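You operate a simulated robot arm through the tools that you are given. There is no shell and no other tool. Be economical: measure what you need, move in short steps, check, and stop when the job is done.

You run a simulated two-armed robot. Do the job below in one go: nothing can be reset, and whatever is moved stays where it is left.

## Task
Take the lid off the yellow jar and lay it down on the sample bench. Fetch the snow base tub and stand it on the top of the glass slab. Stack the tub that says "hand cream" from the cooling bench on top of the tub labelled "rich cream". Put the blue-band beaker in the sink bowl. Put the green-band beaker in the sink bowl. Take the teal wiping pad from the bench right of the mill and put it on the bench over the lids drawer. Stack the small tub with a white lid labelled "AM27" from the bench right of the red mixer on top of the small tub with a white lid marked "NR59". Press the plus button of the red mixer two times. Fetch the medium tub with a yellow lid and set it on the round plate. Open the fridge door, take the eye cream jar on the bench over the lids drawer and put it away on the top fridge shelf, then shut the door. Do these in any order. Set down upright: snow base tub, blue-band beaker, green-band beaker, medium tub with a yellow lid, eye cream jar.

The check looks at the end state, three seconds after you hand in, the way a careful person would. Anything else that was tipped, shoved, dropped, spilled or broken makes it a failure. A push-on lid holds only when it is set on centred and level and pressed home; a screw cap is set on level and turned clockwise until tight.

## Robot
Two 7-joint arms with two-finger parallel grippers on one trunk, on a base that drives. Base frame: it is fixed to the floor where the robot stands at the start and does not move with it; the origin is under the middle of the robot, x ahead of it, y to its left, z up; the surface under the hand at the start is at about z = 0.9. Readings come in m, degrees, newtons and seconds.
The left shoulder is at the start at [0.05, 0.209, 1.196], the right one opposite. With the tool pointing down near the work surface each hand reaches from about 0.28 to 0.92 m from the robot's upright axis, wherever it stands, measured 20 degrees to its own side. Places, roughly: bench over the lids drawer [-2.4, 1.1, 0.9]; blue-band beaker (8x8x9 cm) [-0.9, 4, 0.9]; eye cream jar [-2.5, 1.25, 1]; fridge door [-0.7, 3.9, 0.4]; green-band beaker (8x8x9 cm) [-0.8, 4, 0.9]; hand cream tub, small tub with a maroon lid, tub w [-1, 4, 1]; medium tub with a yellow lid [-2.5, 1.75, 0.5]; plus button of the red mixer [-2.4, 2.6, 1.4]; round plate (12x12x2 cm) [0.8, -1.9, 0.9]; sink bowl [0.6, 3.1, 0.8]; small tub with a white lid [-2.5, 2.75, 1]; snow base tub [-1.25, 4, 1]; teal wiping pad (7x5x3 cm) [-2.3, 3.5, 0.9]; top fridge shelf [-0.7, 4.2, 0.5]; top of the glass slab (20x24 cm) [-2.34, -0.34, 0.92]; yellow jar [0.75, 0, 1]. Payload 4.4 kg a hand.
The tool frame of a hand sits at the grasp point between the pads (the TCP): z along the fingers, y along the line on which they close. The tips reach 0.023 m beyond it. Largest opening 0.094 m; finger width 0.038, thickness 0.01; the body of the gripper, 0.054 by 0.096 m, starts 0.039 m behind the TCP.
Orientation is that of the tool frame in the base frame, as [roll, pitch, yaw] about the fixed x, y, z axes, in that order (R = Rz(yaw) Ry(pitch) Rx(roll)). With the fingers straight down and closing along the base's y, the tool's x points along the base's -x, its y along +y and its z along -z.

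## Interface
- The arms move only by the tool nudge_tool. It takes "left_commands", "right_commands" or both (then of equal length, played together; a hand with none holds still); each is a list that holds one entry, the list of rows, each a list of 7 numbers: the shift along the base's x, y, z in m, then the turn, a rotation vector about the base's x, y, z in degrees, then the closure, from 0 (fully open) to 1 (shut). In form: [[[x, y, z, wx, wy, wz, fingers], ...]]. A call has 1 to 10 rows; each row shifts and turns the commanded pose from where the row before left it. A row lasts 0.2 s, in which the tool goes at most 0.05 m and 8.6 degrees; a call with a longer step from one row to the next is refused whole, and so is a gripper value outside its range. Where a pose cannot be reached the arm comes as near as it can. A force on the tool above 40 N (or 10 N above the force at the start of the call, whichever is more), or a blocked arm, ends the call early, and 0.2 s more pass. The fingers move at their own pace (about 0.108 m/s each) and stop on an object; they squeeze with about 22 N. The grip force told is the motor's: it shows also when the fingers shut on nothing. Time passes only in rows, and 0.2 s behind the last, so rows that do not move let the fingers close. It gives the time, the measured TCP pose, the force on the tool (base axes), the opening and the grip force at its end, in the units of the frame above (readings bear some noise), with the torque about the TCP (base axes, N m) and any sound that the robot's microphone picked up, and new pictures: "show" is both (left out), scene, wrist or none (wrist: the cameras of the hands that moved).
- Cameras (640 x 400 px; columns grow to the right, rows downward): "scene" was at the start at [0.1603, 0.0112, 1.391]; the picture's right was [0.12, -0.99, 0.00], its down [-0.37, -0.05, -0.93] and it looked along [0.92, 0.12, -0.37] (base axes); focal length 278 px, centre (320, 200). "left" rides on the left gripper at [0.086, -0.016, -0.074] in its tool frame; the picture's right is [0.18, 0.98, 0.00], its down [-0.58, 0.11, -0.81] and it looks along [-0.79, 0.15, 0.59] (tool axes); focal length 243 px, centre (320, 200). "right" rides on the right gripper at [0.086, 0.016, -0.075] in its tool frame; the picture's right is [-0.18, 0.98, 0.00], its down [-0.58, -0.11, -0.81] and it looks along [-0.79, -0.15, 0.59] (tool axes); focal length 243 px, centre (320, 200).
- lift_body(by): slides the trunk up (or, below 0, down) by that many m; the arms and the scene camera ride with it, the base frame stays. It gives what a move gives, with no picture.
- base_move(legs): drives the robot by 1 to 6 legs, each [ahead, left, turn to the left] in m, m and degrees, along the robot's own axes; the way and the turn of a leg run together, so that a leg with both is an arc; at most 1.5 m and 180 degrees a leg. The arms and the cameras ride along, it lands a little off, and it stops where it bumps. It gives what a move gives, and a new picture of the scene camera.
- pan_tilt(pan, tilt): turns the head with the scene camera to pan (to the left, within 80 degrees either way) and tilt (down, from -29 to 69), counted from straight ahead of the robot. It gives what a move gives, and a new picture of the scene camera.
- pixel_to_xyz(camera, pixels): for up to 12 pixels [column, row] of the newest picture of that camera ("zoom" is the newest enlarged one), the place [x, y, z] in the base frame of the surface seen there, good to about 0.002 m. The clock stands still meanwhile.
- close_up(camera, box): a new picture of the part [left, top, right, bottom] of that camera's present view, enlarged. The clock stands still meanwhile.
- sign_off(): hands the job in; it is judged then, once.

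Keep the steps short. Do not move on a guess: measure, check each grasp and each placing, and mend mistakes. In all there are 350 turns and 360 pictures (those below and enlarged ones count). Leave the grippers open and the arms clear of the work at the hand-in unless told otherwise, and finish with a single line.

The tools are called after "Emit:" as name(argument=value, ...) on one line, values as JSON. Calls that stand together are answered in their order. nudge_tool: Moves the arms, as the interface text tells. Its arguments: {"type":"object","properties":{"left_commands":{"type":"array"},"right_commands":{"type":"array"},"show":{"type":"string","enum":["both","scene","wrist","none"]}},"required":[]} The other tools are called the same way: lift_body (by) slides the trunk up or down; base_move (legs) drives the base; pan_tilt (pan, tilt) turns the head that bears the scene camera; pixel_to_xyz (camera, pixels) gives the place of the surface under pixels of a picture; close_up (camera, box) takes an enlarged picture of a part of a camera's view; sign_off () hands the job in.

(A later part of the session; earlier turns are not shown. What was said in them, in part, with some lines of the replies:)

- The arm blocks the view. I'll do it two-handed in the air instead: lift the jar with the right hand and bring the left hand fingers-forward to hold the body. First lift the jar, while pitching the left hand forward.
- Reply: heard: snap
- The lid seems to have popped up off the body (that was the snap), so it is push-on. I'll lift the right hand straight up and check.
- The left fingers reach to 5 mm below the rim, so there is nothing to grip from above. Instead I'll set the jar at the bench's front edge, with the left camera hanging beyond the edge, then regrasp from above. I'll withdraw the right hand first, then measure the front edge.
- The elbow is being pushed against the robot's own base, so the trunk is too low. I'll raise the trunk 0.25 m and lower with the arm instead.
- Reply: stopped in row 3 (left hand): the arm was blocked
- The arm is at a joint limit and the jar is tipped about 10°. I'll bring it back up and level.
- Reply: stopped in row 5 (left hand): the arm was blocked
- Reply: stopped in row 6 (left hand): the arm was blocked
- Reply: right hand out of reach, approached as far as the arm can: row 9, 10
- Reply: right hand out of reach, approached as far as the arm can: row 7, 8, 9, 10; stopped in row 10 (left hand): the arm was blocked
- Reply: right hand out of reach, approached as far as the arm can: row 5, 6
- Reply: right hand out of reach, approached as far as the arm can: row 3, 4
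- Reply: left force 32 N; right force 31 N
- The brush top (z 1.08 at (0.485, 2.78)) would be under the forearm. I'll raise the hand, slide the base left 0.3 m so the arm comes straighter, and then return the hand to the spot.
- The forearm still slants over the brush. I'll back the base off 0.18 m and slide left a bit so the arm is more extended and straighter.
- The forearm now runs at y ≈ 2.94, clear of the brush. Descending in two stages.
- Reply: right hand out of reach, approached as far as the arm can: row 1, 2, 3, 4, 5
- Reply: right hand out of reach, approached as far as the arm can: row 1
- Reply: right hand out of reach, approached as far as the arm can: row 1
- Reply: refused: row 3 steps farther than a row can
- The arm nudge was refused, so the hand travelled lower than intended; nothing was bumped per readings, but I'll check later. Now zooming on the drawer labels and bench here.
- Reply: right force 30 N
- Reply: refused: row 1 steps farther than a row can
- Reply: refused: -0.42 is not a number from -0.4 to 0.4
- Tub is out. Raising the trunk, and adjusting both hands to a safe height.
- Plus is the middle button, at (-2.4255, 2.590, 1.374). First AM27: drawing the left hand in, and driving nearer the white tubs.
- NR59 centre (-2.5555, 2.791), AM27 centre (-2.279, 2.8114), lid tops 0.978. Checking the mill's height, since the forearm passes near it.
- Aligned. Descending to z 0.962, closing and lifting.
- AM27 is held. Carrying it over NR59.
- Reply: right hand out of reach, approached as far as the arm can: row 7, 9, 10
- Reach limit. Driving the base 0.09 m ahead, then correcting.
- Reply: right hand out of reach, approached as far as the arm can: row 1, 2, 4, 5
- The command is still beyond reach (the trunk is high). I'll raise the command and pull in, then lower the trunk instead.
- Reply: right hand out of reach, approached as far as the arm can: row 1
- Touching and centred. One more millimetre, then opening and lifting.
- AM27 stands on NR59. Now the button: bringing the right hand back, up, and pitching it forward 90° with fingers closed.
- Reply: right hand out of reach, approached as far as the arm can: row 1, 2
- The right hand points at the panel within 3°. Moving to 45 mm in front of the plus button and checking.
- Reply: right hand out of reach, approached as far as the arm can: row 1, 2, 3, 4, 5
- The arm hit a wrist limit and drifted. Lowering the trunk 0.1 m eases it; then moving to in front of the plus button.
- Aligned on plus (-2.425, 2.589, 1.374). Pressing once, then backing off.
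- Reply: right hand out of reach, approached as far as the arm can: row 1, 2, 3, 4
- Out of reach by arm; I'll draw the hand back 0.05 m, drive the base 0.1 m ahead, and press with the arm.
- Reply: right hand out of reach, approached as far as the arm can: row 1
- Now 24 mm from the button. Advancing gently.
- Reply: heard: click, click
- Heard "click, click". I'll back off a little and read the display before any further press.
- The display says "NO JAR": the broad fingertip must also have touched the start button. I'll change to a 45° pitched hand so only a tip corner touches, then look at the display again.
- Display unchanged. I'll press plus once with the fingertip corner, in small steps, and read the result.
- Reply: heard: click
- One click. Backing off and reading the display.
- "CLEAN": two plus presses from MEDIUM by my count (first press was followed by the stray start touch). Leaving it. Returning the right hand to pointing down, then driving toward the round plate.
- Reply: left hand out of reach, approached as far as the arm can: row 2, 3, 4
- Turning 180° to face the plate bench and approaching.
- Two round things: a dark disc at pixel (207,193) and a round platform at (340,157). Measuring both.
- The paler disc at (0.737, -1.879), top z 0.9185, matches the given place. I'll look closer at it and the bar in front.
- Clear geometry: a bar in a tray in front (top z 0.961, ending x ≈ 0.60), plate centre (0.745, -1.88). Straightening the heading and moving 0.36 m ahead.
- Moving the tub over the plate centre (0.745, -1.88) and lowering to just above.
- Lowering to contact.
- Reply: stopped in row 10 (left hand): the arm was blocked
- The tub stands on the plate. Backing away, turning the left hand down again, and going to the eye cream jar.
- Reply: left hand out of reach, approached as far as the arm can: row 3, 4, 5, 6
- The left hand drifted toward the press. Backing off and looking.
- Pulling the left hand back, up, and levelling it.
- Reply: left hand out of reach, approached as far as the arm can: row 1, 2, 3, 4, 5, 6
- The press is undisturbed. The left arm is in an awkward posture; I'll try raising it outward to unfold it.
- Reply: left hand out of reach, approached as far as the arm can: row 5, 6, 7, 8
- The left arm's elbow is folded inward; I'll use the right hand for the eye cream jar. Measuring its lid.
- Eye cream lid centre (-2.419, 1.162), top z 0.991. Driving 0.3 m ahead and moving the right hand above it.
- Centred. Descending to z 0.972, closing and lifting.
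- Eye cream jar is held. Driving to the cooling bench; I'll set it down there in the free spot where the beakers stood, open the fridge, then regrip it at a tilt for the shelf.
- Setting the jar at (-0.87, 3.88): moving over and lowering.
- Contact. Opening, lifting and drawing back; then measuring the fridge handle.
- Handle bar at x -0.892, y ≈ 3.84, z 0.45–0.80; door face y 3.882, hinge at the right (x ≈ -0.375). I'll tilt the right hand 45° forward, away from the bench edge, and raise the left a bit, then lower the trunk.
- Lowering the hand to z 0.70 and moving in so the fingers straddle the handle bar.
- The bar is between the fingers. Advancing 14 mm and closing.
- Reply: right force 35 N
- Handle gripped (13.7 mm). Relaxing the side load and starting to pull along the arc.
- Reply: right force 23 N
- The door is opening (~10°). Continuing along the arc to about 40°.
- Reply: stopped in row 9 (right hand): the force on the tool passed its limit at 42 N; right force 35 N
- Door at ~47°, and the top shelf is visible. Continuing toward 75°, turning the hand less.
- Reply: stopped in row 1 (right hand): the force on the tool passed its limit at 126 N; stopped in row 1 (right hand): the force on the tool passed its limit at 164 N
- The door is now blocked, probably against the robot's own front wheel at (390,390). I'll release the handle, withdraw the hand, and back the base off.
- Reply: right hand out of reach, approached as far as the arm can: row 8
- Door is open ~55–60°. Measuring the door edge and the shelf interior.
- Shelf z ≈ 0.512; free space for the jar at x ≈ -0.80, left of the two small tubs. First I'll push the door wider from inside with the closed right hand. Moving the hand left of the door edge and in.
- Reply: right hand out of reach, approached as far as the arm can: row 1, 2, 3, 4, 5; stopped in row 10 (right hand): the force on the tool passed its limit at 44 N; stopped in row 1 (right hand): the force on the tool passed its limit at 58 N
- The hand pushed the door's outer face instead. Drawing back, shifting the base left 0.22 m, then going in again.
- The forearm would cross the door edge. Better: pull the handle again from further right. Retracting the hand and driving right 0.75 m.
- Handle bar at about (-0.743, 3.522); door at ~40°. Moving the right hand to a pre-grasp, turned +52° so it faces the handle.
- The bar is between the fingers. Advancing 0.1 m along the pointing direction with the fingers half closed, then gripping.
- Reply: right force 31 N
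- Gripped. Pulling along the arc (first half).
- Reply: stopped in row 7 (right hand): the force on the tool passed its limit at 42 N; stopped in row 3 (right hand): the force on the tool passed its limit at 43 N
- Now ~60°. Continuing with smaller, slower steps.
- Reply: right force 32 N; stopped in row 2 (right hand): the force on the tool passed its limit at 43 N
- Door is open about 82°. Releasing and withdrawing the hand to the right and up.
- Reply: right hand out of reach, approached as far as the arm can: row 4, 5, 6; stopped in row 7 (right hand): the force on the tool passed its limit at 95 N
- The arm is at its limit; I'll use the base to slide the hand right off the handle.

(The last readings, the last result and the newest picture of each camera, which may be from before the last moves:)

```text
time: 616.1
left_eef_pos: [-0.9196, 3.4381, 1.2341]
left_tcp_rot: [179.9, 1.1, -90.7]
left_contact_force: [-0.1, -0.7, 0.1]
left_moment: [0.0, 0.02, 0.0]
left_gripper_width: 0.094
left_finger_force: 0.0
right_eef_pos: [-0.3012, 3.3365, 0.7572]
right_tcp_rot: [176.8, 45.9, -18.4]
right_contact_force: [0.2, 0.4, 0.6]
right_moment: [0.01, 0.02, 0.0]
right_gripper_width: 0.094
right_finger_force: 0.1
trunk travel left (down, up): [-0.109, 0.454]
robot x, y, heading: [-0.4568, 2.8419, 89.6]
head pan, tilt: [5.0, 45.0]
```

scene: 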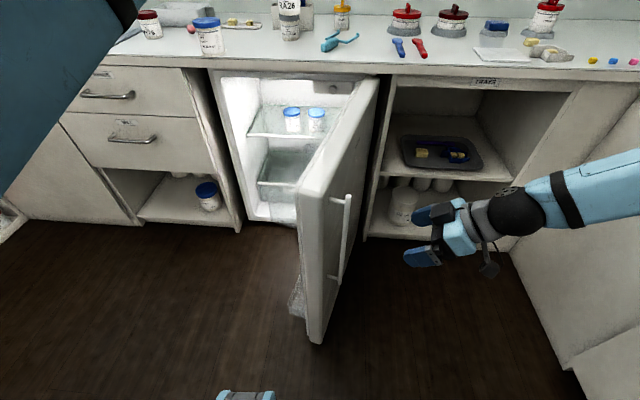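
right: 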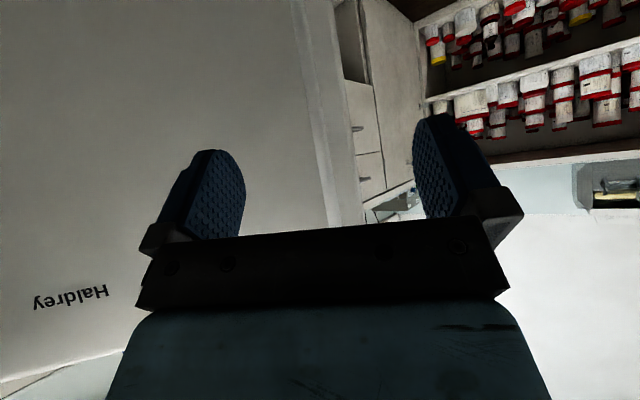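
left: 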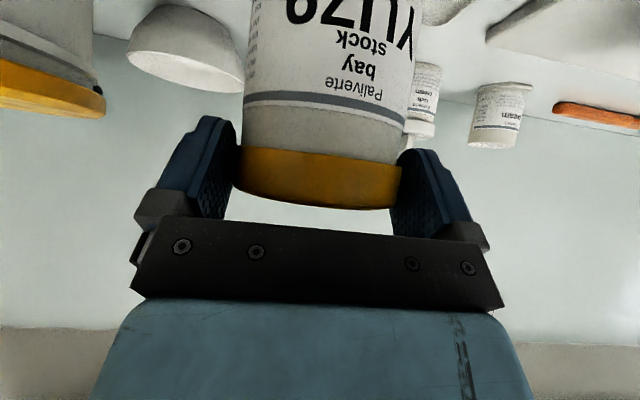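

Hand is free of the handle. Drawing it back and turning it forward, then driving in front of the jar.

Emit:
nudge_tool(right_commands=[[[0, -0.04, 0.02, 0, 0, -8, 0], [0, -0.04, 0.02, 0, 0, -8, 0], [0, -0.04, 0.02, 0, 0, -8, 0], [0, -0.04, 0.02, 0, 0, -8, 0], [0, 0, 0.03, 0, 0, -8, 0], [0, 0, 0.03, 0, 0, -8, 0], [0, 0, 0.03, 0, 0, -8, 0], [0, 0, 0.03, 0, 0, -8, 0], [0, 0, 0.03, 0, 0, -8, 0]]], show="none")

Emit:
base_move(legs=[[0, 0.58, 0], [0.33, 0, 0]])

```text
time: 618.1
left_eef_pos: [-0.9203, 3.439, 1.2321]
left_tcp_rot: [179.9, 1.0, -90.9]
left_contact_force: [0.4, 0.0, 0.9]
left_moment: [-0.01, -0.01, 0.03]
left_gripper_width: 0.0938
left_finger_force: 0.0
right_eef_pos: [-0.3248, 3.2727, 0.9577]
right_tcp_rot: [176.8, 46.0, -90.4]
right_contact_force: [0.1, 0.0, 0.1]
right_moment: [-0.01, 0.04, -0.04]
right_gripper_width: 0.0941
right_finger_force: 0.0
right hand out of reach, approached as far as the arm can: row 3, 4, 5, 6, 7
trunk travel left (down, up): [-0.109, 0.454]
robot x, y, heading: [-0.4592, 2.8405, 89.9]
head pan, tilt: [5.0, 45.0]
```

```text
time: 625.3
left_eef_pos: [-1.4981, 3.7546, 1.2338]
left_tcp_rot: [179.9, 1.0, -90.0]
left_contact_force: [0.5, 0.3, -0.8]
left_moment: [-0.03, 0.03, -0.01]
left_gripper_width: 0.094
left_finger_force: 0.0
right_eef_pos: [-0.901, 3.5964, 0.9574]
right_tcp_rot: [176.7, 46.0, -89.6]
right_contact_force: [-0.4, 0.1, -0.2]
right_moment: [-0.02, -0.03, -0.02]
right_gripper_width: 0.094
right_finger_force: 0.1
trunk travel left (down, up): [-0.109, 0.454]
robot x, y, heading: [-1.0256, 3.1622, 90.8]
head pan, tilt: [5.0, 45.0]
```

scene: 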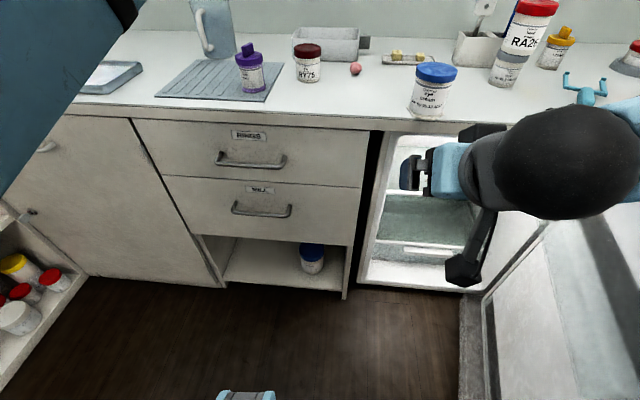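

Good view; jar on the bench above. Moving the tilted right hand over the lid.

Emit:
nudge_tool(right_commands=[[[0.01, 0, 0.035, 0, 0, 0, 0], [0.01, 0, 0.03, 0, 0, 0, 0], [0.009, 0.04, 0, 0, 0, 0, 0], [0, 0.048, 0, 0, 0, 0, 0], [0, 0.048, 0, 0, 0, 0, 0], [0, 0.048, 0, 0, 0, 0, 0], [0, 0.048, 0, 0, 0, 0, 0], [0, 0.048, 0, 0, 0, 0, 0], [0, 0, 0, 0, 0, 0, 0]]], show="wrist")

Emit:
pixel_to_xyz(camera="scene", pixels=[[418, 72], [456, 72], [437, 64], [437, 80], [432, 100]])

```text
time: 627.3
left_eef_pos: [-1.4983, 3.7536, 1.2346]
left_tcp_rot: [179.9, 1.0, -90.0]
left_contact_force: [0.2, -0.7, -0.2]
left_moment: [0.01, -0.02, 0.0]
left_gripper_width: 0.0936
left_finger_force: 0.0
right_eef_pos: [-0.8712, 3.8769, 1.025]
right_tcp_rot: [176.9, 46.0, -89.7]
right_contact_force: [0.4, 0.4, -0.1]
right_moment: [-0.01, 0.0, 0.03]
right_gripper_width: 0.094
right_finger_force: 0.0
trunk travel left (down, up): [-0.109, 0.454]
robot x, y, heading: [-1.0296, 3.1637, 90.8]
head pan, tilt: [5.0, 45.0]
```

right: 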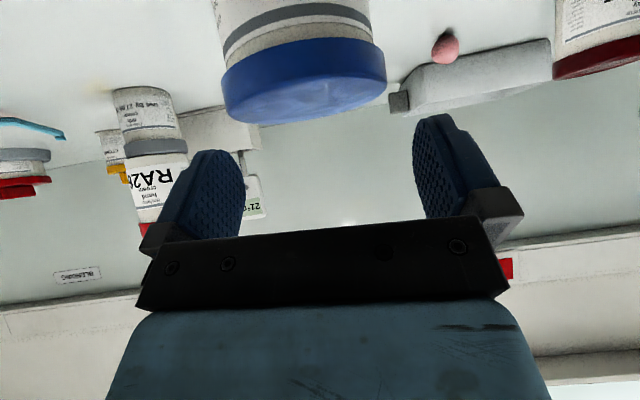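

```text
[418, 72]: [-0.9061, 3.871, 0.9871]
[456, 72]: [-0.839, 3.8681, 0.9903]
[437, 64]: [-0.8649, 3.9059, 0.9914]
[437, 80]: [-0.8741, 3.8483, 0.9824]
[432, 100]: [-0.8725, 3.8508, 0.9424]
```

Lid centre confirmed at (-0.872, 3.878). Lowering 51 mm, gripping, and lifting.

Emit:
nudge_tool(right_commands=[[[0, 0.001, -0.025, 0, 0, 0, 0], [0, 0, -0.026, 0, 0, 0, 0], [0, 0, 0, 0, 0, 0, 0], [0, 0, 0, 0, 0, 0, 0.2], [0, 0, 0, 0, 0, 0, 0.5], [0, 0, 0, 0, 0, 0, 0.6], [0, 0, 0, 0, 0, 0, 0.6], [0, 0, 0.01, 0, 0, 0, 0.6], [0, -0.01, 0.02, 0, 0, 0, 0.6], [0, -0.03, 0.03, 0, 0, 0, 0.6]]], show="none")

Emit:
nudge_tool(right_commands=[[[0.005, -0.045, 0, 0, 0, 0, 0.6], [0.005, -0.045, 0, 0, 0, 0, 0.6], [0.005, -0.045, 0, 0, 0, 0, 0.6], [0.005, -0.045, 0, 0, 0, 0, 0.6], [0.005, -0.045, 0, 0, 0, 0, 0.6], [0.005, -0.045, 0, 0, 0, 0, 0.6], [0, 0, 0, 0, 0, 0, 0.6]]], show="wrist")

```text
time: 629.5
left_eef_pos: [-1.4981, 3.7539, 1.2347]
left_tcp_rot: [179.9, 1.2, -90.0]
left_contact_force: [-0.1, -0.2, -0.6]
left_moment: [0.03, 0.0, 0.02]
left_gripper_width: 0.0941
left_finger_force: 0.1
right_eef_pos: [-0.8701, 3.8357, 1.031]
right_tcp_rot: [176.8, 46.1, -89.6]
right_contact_force: [0.7, -0.2, -1.3]
right_moment: [-0.04, 0.0, 0.03]
right_gripper_width: 0.0753
right_finger_force: 21.9
trunk travel left (down, up): [-0.109, 0.454]
robot x, y, heading: [-1.0291, 3.1661, 90.8]
head pan, tilt: [5.0, 45.0]
```

```text
time: 631.1
left_eef_pos: [-1.4987, 3.7544, 1.2336]
left_tcp_rot: [179.9, 1.0, -90.0]
left_contact_force: [0.1, 0.3, 0.2]
left_moment: [0.0, 0.04, -0.04]
left_gripper_width: 0.0939
left_finger_force: 0.0
right_eef_pos: [-0.8473, 3.5848, 1.0369]
right_tcp_rot: [176.8, 45.9, -89.7]
right_contact_force: [0.5, 0.7, -3.2]
right_moment: [-0.01, 0.01, 0.03]
right_gripper_width: 0.0754
right_finger_force: 21.9
right hand out of reach, approached as far as the arm can: row 6
trunk travel left (down, up): [-0.109, 0.454]
robot x, y, heading: [-1.0295, 3.1628, 90.7]
head pan, tilt: [5.0, 45.0]
```

right: 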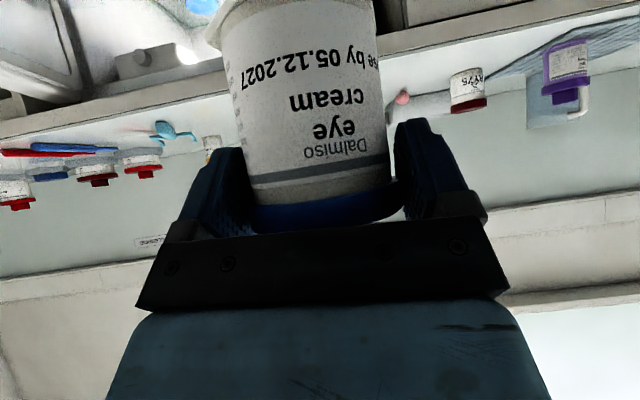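

Jar held upright. Lowering the trunk 0.09 m and then the hand to z ≈ 0.62 in front of the fridge.

Emit:
lift_body(by=-0.09)

Emit:
nudge_tool(right_commands=[[[0.007, 0, -0.045, 0, 0, 0, 0.6], [0.007, 0, -0.045, 0, 0, 0, 0.6], [0.007, 0, -0.045, 0, 0, 0, 0.6], [0.007, 0, -0.045, 0, 0, 0, 0.6], [0.007, 0, -0.045, 0, 0, 0, 0.6], [0.007, 0, -0.045, 0, 0, 0, 0.6], [0.007, 0, -0.045, 0, 0, 0, 0.6], [0, 0, -0.01, 0, 0, 0, 0.6], [0, 0, 0, 0, 0, 0, 0.6]]], show="scene")

```text
time: 632.4
left_eef_pos: [-1.4983, 3.7548, 1.1446]
left_tcp_rot: [179.8, 1.0, -90.0]
left_contact_force: [-0.5, 1.0, 0.3]
left_moment: [0.0, -0.01, 0.01]
left_gripper_width: 0.0941
left_finger_force: 0.2
right_eef_pos: [-0.8478, 3.5853, 0.9473]
right_tcp_rot: [176.8, 46.1, -89.6]
right_contact_force: [0.4, 0.3, -1.8]
right_moment: [-0.02, -0.06, 0.03]
right_gripper_width: 0.0755
right_finger_force: 22.2
trunk travel left (down, up): [-0.019, 0.544]
robot x, y, heading: [-1.0287, 3.1671, 90.5]
head pan, tilt: [5.0, 45.0]
```

```text
time: 633.8
left_eef_pos: [-1.5203, 3.7381, 1.148]
left_tcp_rot: [-179.0, 2.0, -89.6]
left_contact_force: [-0.5, -0.6, 1.2]
left_moment: [0.05, 0.01, -0.06]
left_gripper_width: 0.094
left_finger_force: 0.0
right_eef_pos: [-0.8294, 3.6647, 0.8059]
right_tcp_rot: [176.8, 60.8, -89.7]
right_contact_force: [-0.3, -0.1, -1.6]
right_moment: [0.0, 0.07, 0.0]
right_gripper_width: 0.0753
right_finger_force: 22.2
right hand out of reach, approached as far as the arm can: row 1, 2, 3, 7
trunk travel left (down, up): [-0.019, 0.544]
robot x, y, heading: [-1.0292, 3.1661, 91.3]
head pan, tilt: [5.0, 45.0]
stopped in row 7 (right hand): the arm was blocked; the commanded pose is now the measured one
```

scene: 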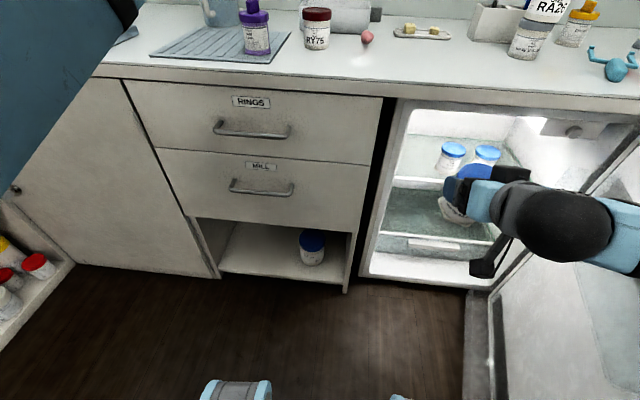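

The right elbow is pressing something (likely the open door). Raising and levelling the jar, then shifting the base 0.2 m left so the elbow clears.

Emit:
nudge_tool(right_commands=[[[0, -0.02, 0.03, -3.7, 0, 0, 0.6], [0, -0.02, 0.03, -3.7, 0, 0, 0.6], [0, -0.02, 0.03, -3.7, 0, 0, 0.6], [0, -0.01, 0.02, -3.6, 0, 0, 0.6], [0, 0, 0, 0, 0, 0, 0.6]]], show="none")

Emit:
base_move(legs=[[0, 0.2, 0]])

Emit:
nudge_tool(right_commands=[[[0.04, 0, 0, 0, 0, 0, 0.6], [0.04, 0, 0, 0, 0, 0, 0.6], [0.04, 0, 0, 0, 0, 0, 0.6], [0.04, 0, -0.01, 0, 0, 0, 0.6], [0.03, 0, -0.03, 0, 0, 0, 0.6], [0, 0, -0.04, 0, 0, 0, 0.6], [0, 0, -0.04, 0, 0, 0, 0.6], [0, 0, 0, 0, 0, 0, 0.6]]], show="none")

```text
time: 635.0
left_eef_pos: [-1.5014, 3.7534, 1.1447]
left_tcp_rot: [179.7, 1.1, -89.6]
left_contact_force: [-0.4, -0.1, -0.1]
left_moment: [0.03, 0.0, -0.02]
left_gripper_width: 0.0941
left_finger_force: 0.0
right_eef_pos: [-0.8257, 3.6134, 0.884]
right_tcp_rot: [175.2, 43.2, -90.7]
right_contact_force: [0.1, 0.8, -2.2]
right_moment: [-0.03, -0.02, 0.0]
right_gripper_width: 0.0755
right_finger_force: 22.1
right hand out of reach, approached as far as the arm can: row 2, 3
trunk travel left (down, up): [-0.019, 0.544]
robot x, y, heading: [-1.0283, 3.1671, 91.2]
head pan, tilt: [5.0, 45.0]
```

```text
time: 637.4
left_eef_pos: [-1.7065, 3.7457, 1.1448]
left_tcp_rot: [179.7, 1.0, -89.3]
left_contact_force: [-0.2, 0.1, -0.1]
left_moment: [-0.01, 0.02, -0.01]
left_gripper_width: 0.0942
left_finger_force: 0.0
right_eef_pos: [-1.0302, 3.6108, 0.8853]
right_tcp_rot: [175.3, 43.5, -90.6]
right_contact_force: [1.2, -0.3, -1.8]
right_moment: [-0.01, -0.02, -0.01]
right_gripper_width: 0.0754
right_finger_force: 21.9
trunk travel left (down, up): [-0.019, 0.544]
robot x, y, heading: [-1.2311, 3.1616, 91.9]
head pan, tilt: [5.0, 45.0]
```

scene: 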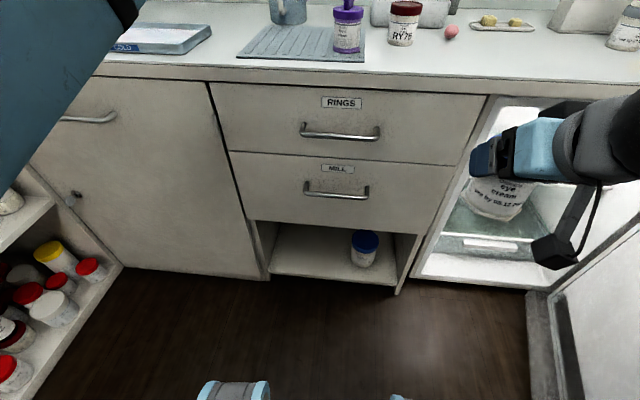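

```text
time: 639.2
left_eef_pos: [-1.7072, 3.7447, 1.1442]
left_tcp_rot: [179.7, 0.9, -89.3]
left_contact_force: [0.5, 0.3, 0.3]
left_moment: [-0.02, -0.01, -0.04]
left_gripper_width: 0.0938
left_finger_force: 0.1
right_eef_pos: [-0.8363, 3.6165, 0.7655]
right_tcp_rot: [175.1, 43.4, -90.6]
right_contact_force: [-0.5, -0.1, -1.8]
right_moment: [-0.04, 0.0, -0.01]
right_gripper_width: 0.0753
right_finger_force: 22.3
right hand out of reach, approached as far as the arm can: row 1
trunk travel left (down, up): [-0.019, 0.544]
robot x, y, heading: [-1.2316, 3.165, 91.5]
head pan, tilt: [5.0, 45.0]
```

That works: z 0.766 now. Continuing down to z ≈ 0.62 and correcting the small tilt.

Emit:
nudge_tool(right_commands=[[[0.005, 0, -0.03, 1.3, 0, 0, 0.6], [0.005, 0, -0.03, 1.3, 0, 0, 0.6], [0.005, 0, -0.03, 0, 0, 0, 0.6], [0.005, 0, -0.03, 0, 0, 0, 0.6], [0.005, 0, -0.025, 0, 0, 0, 0.6], [0, 0, 0, 0, 0, 0, 0.6]]], show="none")

Emit:
pan_tilt(pan=-22, tilt=40)

```text
time: 640.6
left_eef_pos: [-1.7082, 3.7455, 1.1445]
left_tcp_rot: [179.7, 1.0, -89.4]
left_contact_force: [0.9, -0.4, 0.2]
left_moment: [0.02, 0.01, 0.0]
left_gripper_width: 0.094
left_finger_force: 0.1
right_eef_pos: [-0.8131, 3.6156, 0.6216]
right_tcp_rot: [175.1, 46.1, -90.6]
right_contact_force: [0.1, 0.0, -1.5]
right_moment: [0.0, -0.02, 0.02]
right_gripper_width: 0.0752
right_finger_force: 22.2
trunk travel left (down, up): [-0.019, 0.544]
robot x, y, heading: [-1.2274, 3.1625, 91.8]
head pan, tilt: [5.0, 45.0]
```

```text
time: 641.5
left_eef_pos: [-1.7069, 3.744, 1.1451]
left_tcp_rot: [179.9, 1.0, -89.3]
left_contact_force: [-0.5, 0.1, 0.3]
left_moment: [0.03, 0.02, 0.01]
left_gripper_width: 0.0939
left_finger_force: 0.0
right_eef_pos: [-0.8143, 3.6144, 0.6223]
right_tcp_rot: [175.2, 46.0, -90.7]
right_contact_force: [0.7, -0.1, -1.1]
right_moment: [-0.05, -0.03, 0.0]
right_gripper_width: 0.0751
right_finger_force: 22.1
trunk travel left (down, up): [-0.019, 0.544]
robot x, y, heading: [-1.2298, 3.1602, 91.8]
head pan, tilt: [-22.0, 40.0]
```

scene: 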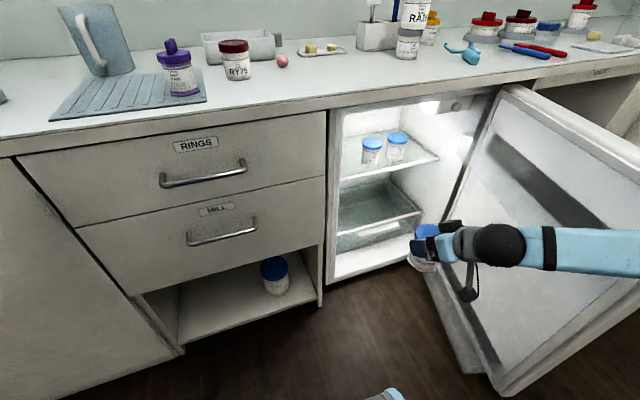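

Clear view. Measuring the opening's left edge, the shelf front and the small tubs from here.

Emit:
close_up(camera="scene", box=[320, 80, 480, 200])

Emit:
pixel_to_xyz(camera="scene", pixels=[[330, 180], [340, 178], [345, 120], [370, 165], [350, 172], [371, 141], [397, 138], [372, 160], [355, 165], [430, 160], [385, 102], [340, 112]])

```text
3.33 times, centred on (400, 140) of scene
```

zoom: 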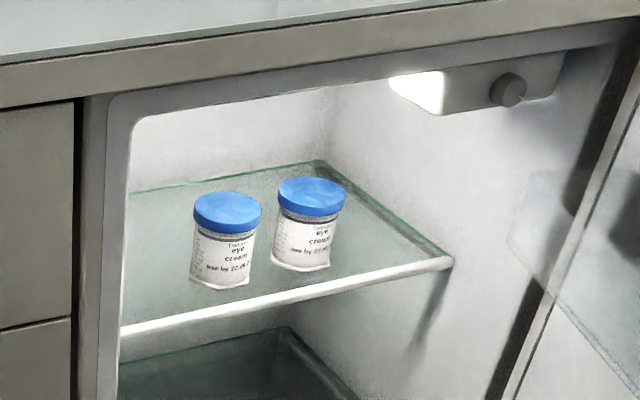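

```text
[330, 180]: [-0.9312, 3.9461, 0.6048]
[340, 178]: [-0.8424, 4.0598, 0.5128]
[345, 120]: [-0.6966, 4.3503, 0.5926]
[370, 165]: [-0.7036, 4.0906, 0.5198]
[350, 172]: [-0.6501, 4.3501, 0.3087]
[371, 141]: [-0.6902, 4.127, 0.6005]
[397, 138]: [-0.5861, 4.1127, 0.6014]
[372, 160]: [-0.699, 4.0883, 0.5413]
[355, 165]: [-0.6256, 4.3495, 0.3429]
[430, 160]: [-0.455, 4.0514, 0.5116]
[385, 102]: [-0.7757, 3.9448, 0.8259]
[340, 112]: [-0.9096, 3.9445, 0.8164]
```

Target on the shelf: (-0.81, 4.15), shelf z 0.512. Extending the arm 0.25 m, then driving 0.24 m.

Emit:
nudge_tool(right_commands=[[[0, 0.042, 0, 0, 0, 0, 0.6], [0, 0.042, 0, 0, 0, 0, 0.6], [0, 0.042, 0, 0, 0, 0, 0.6], [0, 0.042, 0, 0, 0, 0, 0.6], [0.002, 0.042, 0, 0, 0, 0, 0.6], [0.002, 0.042, 0, 0, 0, 0, 0.6], [0, 0, 0, 0, 0, 0, 0.6]]], show="none")

Emit:
base_move(legs=[[0.12, 0, 0]])

```text
time: 643.3
left_eef_pos: [-1.6487, 3.7885, 1.1446]
left_tcp_rot: [-179.3, 1.6, -96.2]
left_contact_force: [-0.2, 0.3, 0.4]
left_moment: [-0.04, -0.02, 0.0]
left_gripper_width: 0.094
left_finger_force: 0.0
right_eef_pos: [-0.725, 3.8042, 0.6419]
right_tcp_rot: [177.2, 47.2, -96.4]
right_contact_force: [0.4, 0.2, -2.4]
right_moment: [-0.02, 0.03, -0.02]
right_gripper_width: 0.0753
right_finger_force: 21.9
trunk travel left (down, up): [-0.019, 0.544]
robot x, y, heading: [-1.2323, 3.1582, 84.7]
head pan, tilt: [-22.0, 40.0]
stopped in row 7 (right hand): the arm was blocked; the commanded pose is now the measured one
```

```text
time: 644.0
left_eef_pos: [-1.6415, 3.7938, 1.1451]
left_tcp_rot: [-179.6, 1.6, -96.6]
left_contact_force: [-0.2, -0.1, 0.9]
left_moment: [-0.03, 0.04, 0.01]
left_gripper_width: 0.0939
left_finger_force: 0.0
right_eef_pos: [-0.712, 3.804, 0.6459]
right_tcp_rot: [177.4, 47.6, -97.2]
right_contact_force: [0.5, 0.0, -2.3]
right_moment: [-0.04, 0.04, 0.01]
right_gripper_width: 0.0751
right_finger_force: 22.3
trunk travel left (down, up): [-0.019, 0.544]
robot x, y, heading: [-1.2339, 3.1605, 84.5]
head pan, tilt: [-22.0, 40.0]
stopped in leg 1: the robot was blocked; the commanded pose is now the measured one
```

scene: 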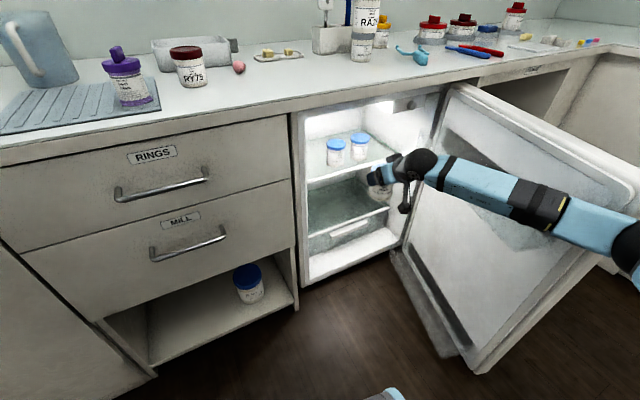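

The near-folded arm sticks its elbow into the door and the base got turned. Better: back away, extend the arm fully, and drive in with the arm straight. Backing out first.

Emit:
base_move(legs=[[-0.42, 0, 0], [0, -0.15, 5.5]])

Emit:
nudge_tool(right_commands=[[[0.005, 0.042, -0.003, 0, 0, 1, 0.6], [0, 0.042, -0.003, -0.5, 0, 1, 0.6], [0, 0.042, -0.003, -0.5, 0, 0, 0.6], [0, 0.042, -0.003, -0.5, 0, 0, 0.6], [0, 0.042, -0.003, 0, 0, 0, 0.6], [0, 0.042, -0.003, 0, 0, 0, 0.6], [0, 0.042, -0.003, 0, 0, 0, 0.6], [0, 0, 0, 0, 0, 0, 0.6]]], show="none")

```text
time: 648.2
left_eef_pos: [-1.5796, 3.3332, 1.1451]
left_tcp_rot: [179.8, 1.0, -91.4]
left_contact_force: [1.0, -0.7, 0.7]
left_moment: [0.0, -0.02, 0.02]
left_gripper_width: 0.0941
left_finger_force: 0.1
right_eef_pos: [-0.6649, 3.4196, 0.6272]
right_tcp_rot: [176.3, 46.6, -92.8]
right_contact_force: [0.6, -0.2, -1.9]
right_moment: [0.0, -0.03, 0.02]
right_gripper_width: 0.0755
right_finger_force: 21.9
trunk travel left (down, up): [-0.019, 0.544]
robot x, y, heading: [-1.1272, 2.7364, 89.5]
head pan, tilt: [-22.0, 40.0]
```

scene: 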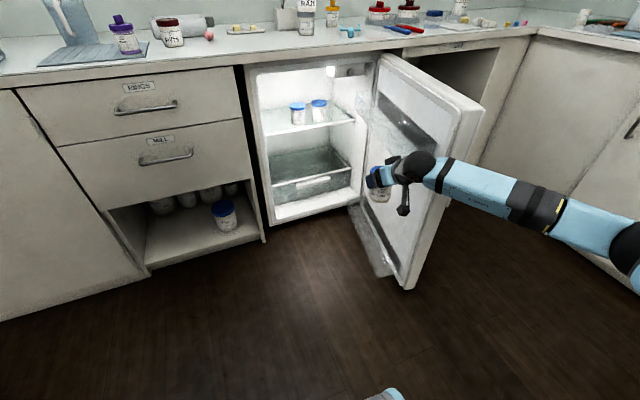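

```text
time: 650.0
left_eef_pos: [-1.5808, 3.3335, 1.1451]
left_tcp_rot: [179.9, 1.1, -91.5]
left_contact_force: [0.3, -0.2, -0.3]
left_moment: [0.03, 0.0, 0.01]
left_gripper_width: 0.0937
left_finger_force: 0.1
right_eef_pos: [-0.6669, 3.6256, 0.608]
right_tcp_rot: [176.0, 44.8, -90.4]
right_contact_force: [-0.6, -0.3, -1.9]
right_moment: [0.01, 0.0, -0.01]
right_gripper_width: 0.0753
right_finger_force: 22.2
right hand out of reach, approached as far as the arm can: row 5, 6, 7
trunk travel left (down, up): [-0.019, 0.544]
robot x, y, heading: [-1.1244, 2.7286, 89.6]
head pan, tilt: [-22.0, 40.0]
```

Arm extended. Shifting the hand left to x ≈ -0.81, then driving straight in.

Emit:
nudge_tool(right_commands=[[[-0.036, 0, 0.003, 0.3, 0, 0, 0.6], [-0.036, 0, 0.003, 0.3, 0, 0, 0.6], [-0.036, 0, 0.003, 0.3, 0, 0, 0.6], [-0.036, 0, 0.003, 0.3, 0, 0, 0.6], [0, 0, 0, 0, 0, 0, 0.6]]], show="none")

Emit:
base_move(legs=[[0.25, 0, 0.3]])

```text
time: 651.2
left_eef_pos: [-1.5804, 3.3334, 1.1451]
left_tcp_rot: [179.8, 0.9, -91.5]
left_contact_force: [-0.3, -1.0, 0.3]
left_moment: [-0.03, 0.0, -0.03]
left_gripper_width: 0.0941
left_finger_force: 0.1
right_eef_pos: [-0.8121, 3.6228, 0.6231]
right_tcp_rot: [176.3, 46.4, -90.8]
right_contact_force: [0.5, -0.1, -1.6]
right_moment: [-0.05, 0.01, 0.02]
right_gripper_width: 0.0756
right_finger_force: 21.7
trunk travel left (down, up): [-0.019, 0.544]
robot x, y, heading: [-1.127, 2.733, 89.3]
head pan, tilt: [-22.0, 40.0]
```

```text
time: 653.0
left_eef_pos: [-1.5856, 3.5847, 1.1448]
left_tcp_rot: [179.9, 1.0, -91.0]
left_contact_force: [-0.2, 0.4, 0.1]
left_moment: [0.01, 0.04, 0.01]
left_gripper_width: 0.0937
left_finger_force: 0.1
right_eef_pos: [-0.8182, 3.8811, 0.6229]
right_tcp_rot: [176.3, 46.3, -90.3]
right_contact_force: [0.0, 0.3, -1.8]
right_moment: [-0.03, 0.0, -0.02]
right_gripper_width: 0.0754
right_finger_force: 22.2
trunk travel left (down, up): [-0.019, 0.544]
robot x, y, heading: [-1.1226, 2.9898, 89.9]
head pan, tilt: [-22.0, 40.0]
```

scene: 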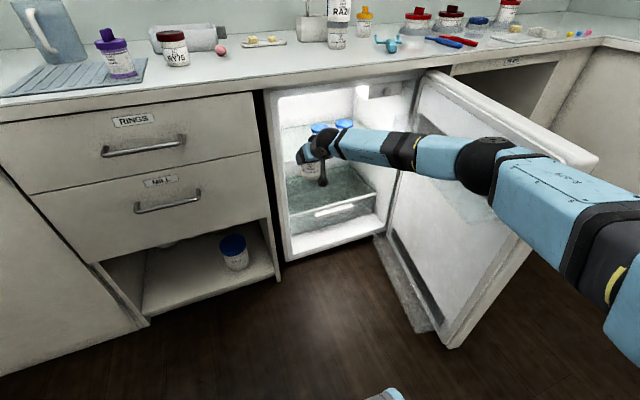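

Emit:
pixel_to_xyz(camera="scene", pixels=[[485, 160], [440, 155], [380, 145], [540, 190], [585, 165], [440, 80], [460, 330], [500, 250]])

```text
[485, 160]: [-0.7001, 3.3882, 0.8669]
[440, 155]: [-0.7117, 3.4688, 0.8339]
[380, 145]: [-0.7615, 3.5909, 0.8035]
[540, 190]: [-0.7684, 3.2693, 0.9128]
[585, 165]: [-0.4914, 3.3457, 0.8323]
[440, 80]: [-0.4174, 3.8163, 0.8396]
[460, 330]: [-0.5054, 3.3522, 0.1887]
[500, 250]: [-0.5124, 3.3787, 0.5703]
```

Elbow and forearm have clearance. Driving in another 0.25 m.

Emit:
base_move(legs=[[0.25, 0, 0]])

```text
time: 654.9
left_eef_pos: [-1.5783, 3.8362, 1.1446]
left_tcp_rot: [179.8, 0.9, -91.4]
left_contact_force: [-0.1, -0.4, -0.3]
left_moment: [-0.03, -0.02, 0.01]
left_gripper_width: 0.094
left_finger_force: 0.1
right_eef_pos: [-0.8105, 4.1267, 0.6226]
right_tcp_rot: [176.4, 46.3, -90.7]
right_contact_force: [-1.0, -0.2, -1.5]
right_moment: [-0.04, 0.02, -0.01]
right_gripper_width: 0.0753
right_finger_force: 22.1
trunk travel left (down, up): [-0.019, 0.544]
robot x, y, heading: [-1.1263, 3.2358, 89.6]
head pan, tilt: [-22.0, 40.0]
```

scene: 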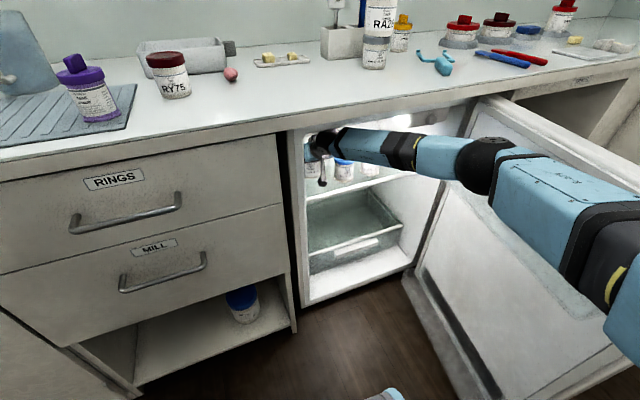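

Jar is over the shelf at (-0.81, 4.127). Moving 2 cm deeper and lowering.

Emit:
nudge_tool(right_commands=[[[0, 0.01, 0, 0, 0, 0, 0.6], [0, 0.01, 0, 0, 0, 0, 0.6], [0, 0, -0.012, 0, 0, 0, 0.6], [0, 0, -0.012, 0, 0, 0, 0.6], [0, 0, -0.007, 0, 0, 0, 0.6], [0, 0, 0, 0, 0, 0, 0.6]]], show="wrist")

```text
time: 656.2
left_eef_pos: [-1.578, 3.8358, 1.145]
left_tcp_rot: [179.9, 1.1, -91.4]
left_contact_force: [-0.2, -0.4, 0.1]
left_moment: [-0.01, -0.05, -0.03]
left_gripper_width: 0.094
left_finger_force: 0.1
right_eef_pos: [-0.8097, 4.1464, 0.5928]
right_tcp_rot: [176.2, 46.3, -90.7]
right_contact_force: [0.1, 0.0, -1.3]
right_moment: [-0.02, 0.01, 0.02]
right_gripper_width: 0.0755
right_finger_force: 21.9
trunk travel left (down, up): [-0.019, 0.544]
robot x, y, heading: [-1.1247, 3.2339, 89.6]
head pan, tilt: [-22.0, 40.0]
```

right: 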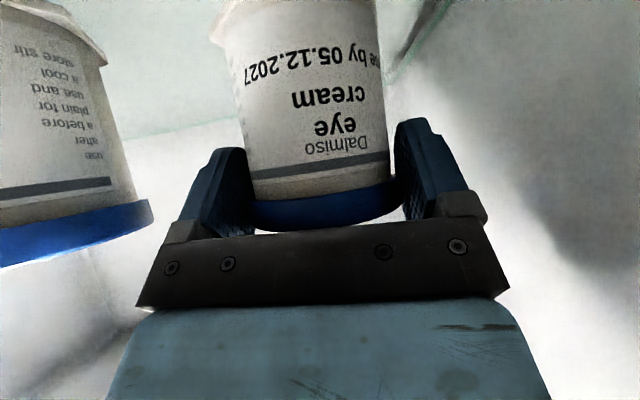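

Good clearance to the small tub. Creeping down to contact (expected ≈ 0.583).

Emit:
nudge_tool(right_commands=[[[0, 0, -0.004, 0, 0, 0, 0.6], [0, 0, -0.003, 0, 0, 0, 0.6], [0, 0, -0.002, 0, 0, 0, 0.6], [0, 0, 0, 0, 0, 0, 0.6]]], show="none")

Emit:
nudge_tool(right_commands=[[[0, 0, -0.0015, 0, 0, 0, 0.6], [0, 0, -0.001, 0, 0, 0, 0.6], [0, 0, 0, 0, 0, 0, 0.6]]], show="none")

```text
time: 657.2
left_eef_pos: [-1.5796, 3.835, 1.1445]
left_tcp_rot: [179.7, 1.1, -91.4]
left_contact_force: [0.5, 0.2, -0.7]
left_moment: [-0.01, -0.03, -0.02]
left_gripper_width: 0.094
left_finger_force: 0.0
right_eef_pos: [-0.8111, 4.1469, 0.5842]
right_tcp_rot: [176.2, 46.4, -90.6]
right_contact_force: [0.7, 0.3, 4.4]
right_moment: [-0.05, -0.26, 0.02]
right_gripper_width: 0.0752
right_finger_force: 21.9
trunk travel left (down, up): [-0.019, 0.544]
robot x, y, heading: [-1.1221, 3.237, 89.0]
head pan, tilt: [-22.0, 40.0]
```

```text
time: 658.0
left_eef_pos: [-1.5793, 3.8345, 1.1451]
left_tcp_rot: [-180.0, 1.1, -91.4]
left_contact_force: [-0.6, 0.0, -0.6]
left_moment: [0.04, 0.01, 0.02]
left_gripper_width: 0.0938
left_finger_force: 0.1
right_eef_pos: [-0.8114, 4.1469, 0.5831]
right_tcp_rot: [176.4, 46.6, -90.6]
right_contact_force: [-0.1, 0.1, 10.8]
right_moment: [-0.06, -0.47, 0.03]
right_gripper_width: 0.0755
right_finger_force: 22.4
trunk travel left (down, up): [-0.019, 0.544]
robot x, y, heading: [-1.1204, 3.237, 89.5]
head pan, tilt: [-22.0, 40.0]
```

Contact. Opening and backing off along the tool axis, then out with the base.

Emit:
nudge_tool(right_commands=[[[0, 0, 0.001, 0, 0, 0, 0.3], [0, 0, 0, 0, 0, 0, 0], [0, 0, 0, 0, 0, 0, 0], [0, -0.012, 0.012, 0, 0, 0, 0], [0, -0.02, 0.018, 0, 0, 0, 0], [0, -0.03, 0.015, 0, 0, 0, 0], [0, -0.03, 0, 0, 0, 0, 0]]], show="wrist")

Emit:
base_move(legs=[[-0.5, 0, 0]])

Emit:
close_up(camera="scene", box=[240, 60, 400, 160])

```text
time: 659.6
left_eef_pos: [-1.5777, 3.8347, 1.1458]
left_tcp_rot: [179.9, 1.1, -91.4]
left_contact_force: [-0.3, 0.2, -0.4]
left_moment: [-0.03, 0.02, 0.03]
left_gripper_width: 0.0943
left_finger_force: 0.1
right_eef_pos: [-0.8104, 4.0566, 0.6293]
right_tcp_rot: [176.2, 46.3, -90.7]
right_contact_force: [-0.5, 0.3, -0.4]
right_moment: [0.0, 0.02, 0.01]
right_gripper_width: 0.0938
right_finger_force: 0.0
trunk travel left (down, up): [-0.019, 0.544]
robot x, y, heading: [-1.1232, 3.2359, 89.8]
head pan, tilt: [-22.0, 40.0]
```

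right: 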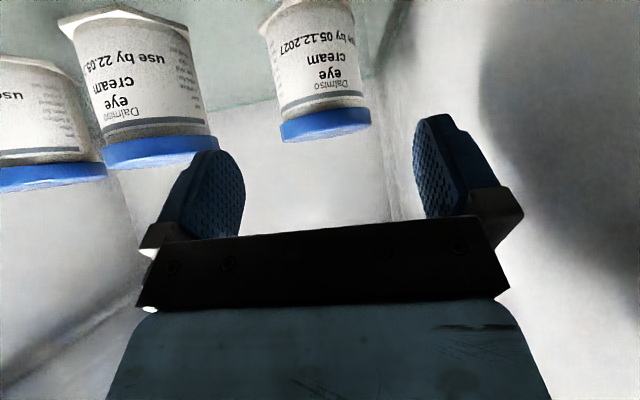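

```text
time: 662.6
left_eef_pos: [-1.5857, 3.3246, 1.1453]
left_tcp_rot: [179.8, 1.1, -91.0]
left_contact_force: [-0.3, 0.2, 0.4]
left_moment: [0.03, 0.01, -0.01]
left_gripper_width: 0.0941
left_finger_force: 0.1
right_eef_pos: [-0.8186, 3.5538, 0.6287]
right_tcp_rot: [176.3, 46.4, -90.3]
right_contact_force: [0.5, 1.1, 0.2]
right_moment: [0.02, 0.0, -0.02]
right_gripper_width: 0.0941
right_finger_force: 0.0
trunk travel left (down, up): [-0.019, 0.544]
robot x, y, heading: [-1.1284, 2.7269, 89.9]
head pan, tilt: [-22.0, 40.0]
```

scene: 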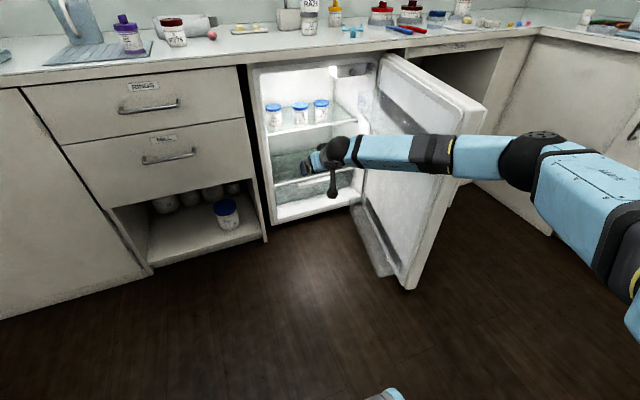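

```text
4.00 times, centred on (320, 110) of scene
```

zoom: 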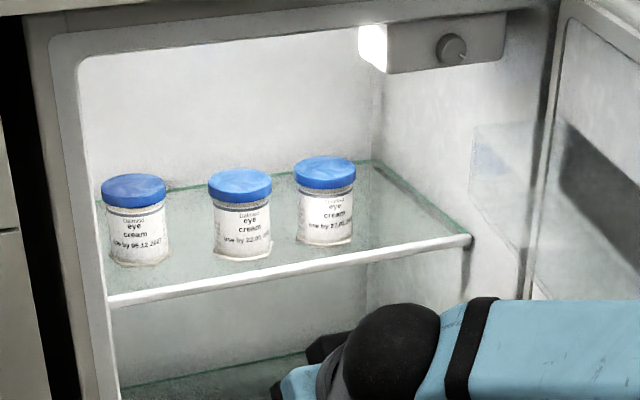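

The jar stands on the top shelf. Now closing the door: backing off, going to the door's outer (right) side.

Emit:
base_move(legs=[[-0.36, 0, 0], [0, -0.56, 0], [0.3, 0, 0]])

```text
time: 671.5
left_eef_pos: [-1.0419, 3.2763, 1.1444]
left_tcp_rot: [179.8, 1.0, -90.7]
left_contact_force: [-0.4, 0.8, -0.6]
left_moment: [-0.03, -0.02, 0.0]
left_gripper_width: 0.0939
left_finger_force: 0.0
right_eef_pos: [-0.2753, 3.5081, 0.6288]
right_tcp_rot: [176.3, 46.3, -90.1]
right_contact_force: [0.8, -0.7, 0.3]
right_moment: [0.02, -0.01, 0.04]
right_gripper_width: 0.094
right_finger_force: 0.1
trunk travel left (down, up): [-0.019, 0.544]
robot x, y, heading: [-0.5792, 2.679, 90.1]
head pan, tilt: [-22.0, 40.0]
```

scene: 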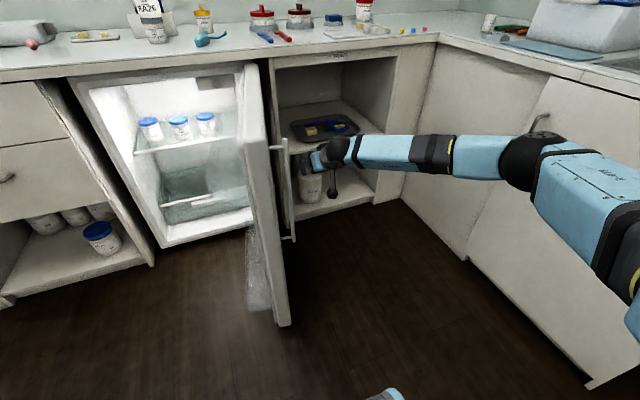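

The hand is beside the door's outer face. Sliding the base left to push the door closed.

Emit:
base_move(legs=[[0, 0.36, 0]])

```text
time: 675.1
left_eef_pos: [-1.3887, 3.2738, 1.1447]
left_tcp_rot: [179.9, 1.0, -90.8]
left_contact_force: [-0.2, -0.4, -0.3]
left_moment: [-0.02, 0.02, 0.0]
left_gripper_width: 0.0939
left_finger_force: 0.1
right_eef_pos: [-0.6229, 3.5059, 0.628]
right_tcp_rot: [176.3, 46.3, -89.9]
right_contact_force: [0.9, 0.0, -0.6]
right_moment: [0.03, 0.01, 0.0]
right_gripper_width: 0.094
right_finger_force: 0.0
trunk travel left (down, up): [-0.019, 0.544]
robot x, y, heading: [-0.9259, 2.6823, 90.1]
head pan, tilt: [-22.0, 40.0]
```

scene: 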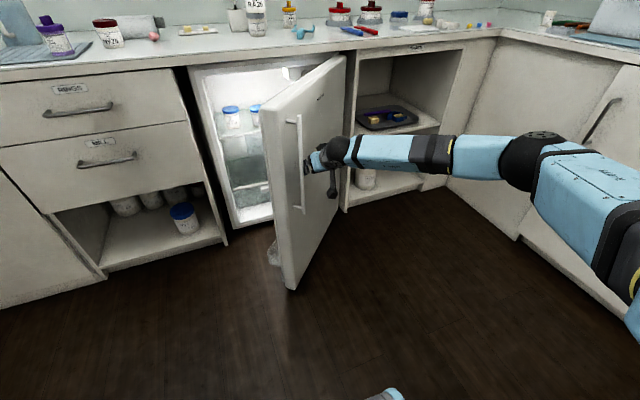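

Door now ~50°. Closing the fingers and driving ahead to push it shut.

Emit:
nudge_tool(right_commands=[[[0, -0.02, 0, 0, 0, 0, 1], [0, 0, 0, 0, 0, 0, 1], [0, 0, 0, 0, 0, 0, 1], [0, 0, 0, 0, 0, 0, 1]]], show="none")

Emit:
base_move(legs=[[0.33, 0.03, 0]])

```text
time: 676.1
left_eef_pos: [-1.3877, 3.2736, 1.1445]
left_tcp_rot: [179.8, 1.1, -90.7]
left_contact_force: [-0.1, -0.5, -0.3]
left_moment: [0.02, 0.01, 0.01]
left_gripper_width: 0.0938
left_finger_force: 0.1
right_eef_pos: [-0.6227, 3.4844, 0.6292]
right_tcp_rot: [176.2, 46.3, -89.8]
right_contact_force: [0.0, -0.3, 0.2]
right_moment: [-0.01, 0.03, -0.02]
right_gripper_width: 0.0001
right_finger_force: 22.2
trunk travel left (down, up): [-0.019, 0.544]
robot x, y, heading: [-0.9263, 2.6768, 90.1]
head pan, tilt: [-22.0, 40.0]
```

```text
time: 678.3
left_eef_pos: [-1.4122, 3.6011, 1.1446]
left_tcp_rot: [179.8, 1.0, -91.2]
left_contact_force: [-0.1, 0.1, -1.3]
left_moment: [-0.01, 0.03, 0.01]
left_gripper_width: 0.0938
left_finger_force: 0.1
right_eef_pos: [-0.6442, 3.8051, 0.6289]
right_tcp_rot: [176.3, 46.2, -90.5]
right_contact_force: [0.3, 1.2, -0.7]
right_moment: [0.0, -0.01, -0.02]
right_gripper_width: 0.0
right_finger_force: 21.4
trunk travel left (down, up): [-0.019, 0.544]
robot x, y, heading: [-0.9548, 2.9999, 89.9]
head pan, tilt: [-22.0, 40.0]
```

scene: 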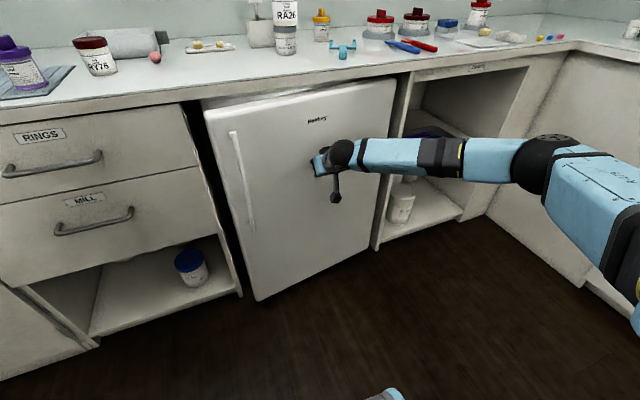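

Almost shut. Pushing the last bit with the arm until it is firm.

Emit:
nudge_tool(right_commands=[[[-0.01, 0.015, 0, 0, 0, 0, 1], [-0.01, 0.015, 0, 0, 0, 0, 1], [-0.01, 0.012, 0, 0, 0, 0, 1], [0, 0.01, 0, 0, 0, 0, 1], [0, 0.008, 0, 0, 0, 0, 1], [0, 0.006, 0, 0, 0, 0, 1], [0, 0, 0, 0, 0, 0, 1]]], show="none")

Emit:
pixel_to_xyz(camera="scene", pixels=[[215, 130], [250, 270], [390, 90]])

```text
time: 679.3
left_eef_pos: [-1.4105, 3.5993, 1.1447]
left_tcp_rot: [179.9, 1.1, -91.3]
left_contact_force: [0.5, 0.3, -0.2]
left_moment: [-0.04, 0.0, -0.02]
left_gripper_width: 0.0939
left_finger_force: 0.0
right_eef_pos: [-0.6751, 3.8519, 0.6271]
right_tcp_rot: [176.3, 46.0, -90.5]
right_contact_force: [-1.6, -19.5, 8.7]
right_moment: [0.22, 0.05, 0.0]
right_gripper_width: 0.0003
right_finger_force: 21.7
trunk travel left (down, up): [-0.019, 0.544]
robot x, y, heading: [-0.9538, 3.0014, 89.4]
head pan, tilt: [-22.0, 40.0]
stopped in row 5 (right hand): the force on the tool passed its limit at 55 N (the readings are from after the stop); the commanded pose is now the measured one
```

```text
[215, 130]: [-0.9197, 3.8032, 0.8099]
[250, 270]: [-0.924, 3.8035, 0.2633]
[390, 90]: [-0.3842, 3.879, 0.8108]
```

Firm resistance. Backing the hand off and verifying the door is flush.

Emit:
nudge_tool(right_commands=[[[0, -0.03, 0, 0, 0, 0, 0.5], [0, -0.045, 0, 0, 0, 0, 0], [0, -0.045, 0, 0, 0, 0, 0]]], show="none")

Emit:
pan_tilt(pan=0, tilt=45)

Emit:
pixel_to_xyz(camera="scene", pixels=[[325, 130], [330, 230], [345, 170], [420, 120], [400, 200]])

```text
time: 680.1
left_eef_pos: [-1.4112, 3.5992, 1.1446]
left_tcp_rot: [179.8, 1.1, -91.3]
left_contact_force: [-0.1, -0.3, 0.8]
left_moment: [0.04, -0.01, -0.01]
left_gripper_width: 0.0941
left_finger_force: 0.0
right_eef_pos: [-0.6763, 3.7312, 0.6277]
right_tcp_rot: [176.3, 45.8, -90.5]
right_contact_force: [-0.1, 0.7, 0.1]
right_moment: [0.0, 0.0, 0.0]
right_gripper_width: 0.094
right_finger_force: 0.1
trunk travel left (down, up): [-0.019, 0.544]
robot x, y, heading: [-0.9564, 3.0012, 89.5]
head pan, tilt: [-22.0, 40.0]
```

```text
time: 681.0
left_eef_pos: [-1.4124, 3.6004, 1.1452]
left_tcp_rot: [179.9, 1.0, -91.3]
left_contact_force: [0.6, 0.1, 0.0]
left_moment: [0.01, 0.03, 0.0]
left_gripper_width: 0.0941
left_finger_force: 0.1
right_eef_pos: [-0.6762, 3.7318, 0.6276]
right_tcp_rot: [176.2, 45.7, -90.5]
right_contact_force: [-0.1, 0.2, -0.6]
right_moment: [0.01, 0.0, 0.0]
right_gripper_width: 0.0939
right_finger_force: 0.1
trunk travel left (down, up): [-0.019, 0.544]
robot x, y, heading: [-0.9558, 3.001, 89.5]
head pan, tilt: [0.0, 45.0]
```

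scene: 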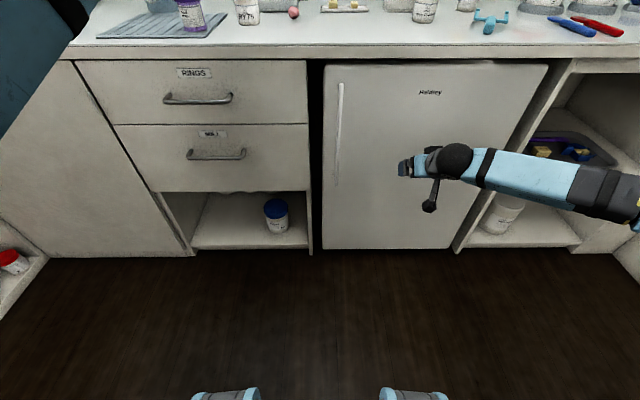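

```text
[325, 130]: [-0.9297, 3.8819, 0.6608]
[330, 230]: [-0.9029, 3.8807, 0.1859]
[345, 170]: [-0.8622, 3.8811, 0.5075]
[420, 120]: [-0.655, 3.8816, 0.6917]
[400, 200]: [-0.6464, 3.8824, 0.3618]
```

The door is flush (y 3.882). Backing off so both arms are clear, with grippers open.

Emit:
base_move(legs=[[-0.5, 0, 0]])

```text
time: 684.0
left_eef_pos: [-1.4114, 3.1031, 1.1453]
left_tcp_rot: [179.8, 1.0, -92.1]
left_contact_force: [0.9, -1.1, 1.0]
left_moment: [0.01, 0.03, -0.02]
left_gripper_width: 0.0941
left_finger_force: 0.1
right_eef_pos: [-0.6718, 3.2261, 0.6281]
right_tcp_rot: [176.2, 45.9, -91.2]
right_contact_force: [0.5, -1.0, -0.1]
right_moment: [-0.02, -0.01, 0.01]
right_gripper_width: 0.0943
right_finger_force: 0.1
trunk travel left (down, up): [-0.019, 0.544]
robot x, y, heading: [-0.9616, 2.4961, 88.9]
head pan, tilt: [0.0, 45.0]
```

scene: 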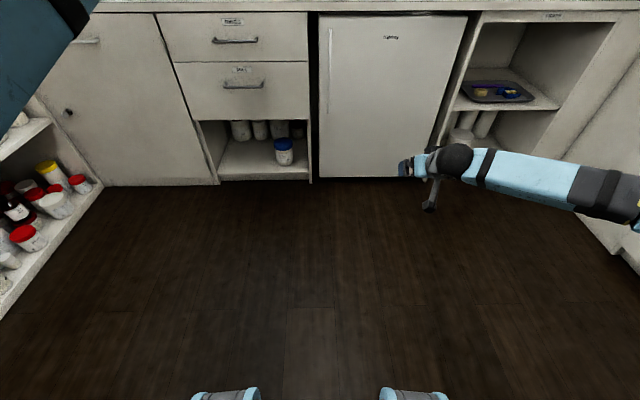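

All tasks are done, the grippers are open and the arms clear. Handing in.

Emit:
sign_off()

```text
The job is handed in.
```

All ten tasks were carried out and handed in, with one slip: my first plus press on the red mixer also touched start (it showed "NO JAR"), so the two-press count is inferred from the display moving from MEDIUM to CLEAN.
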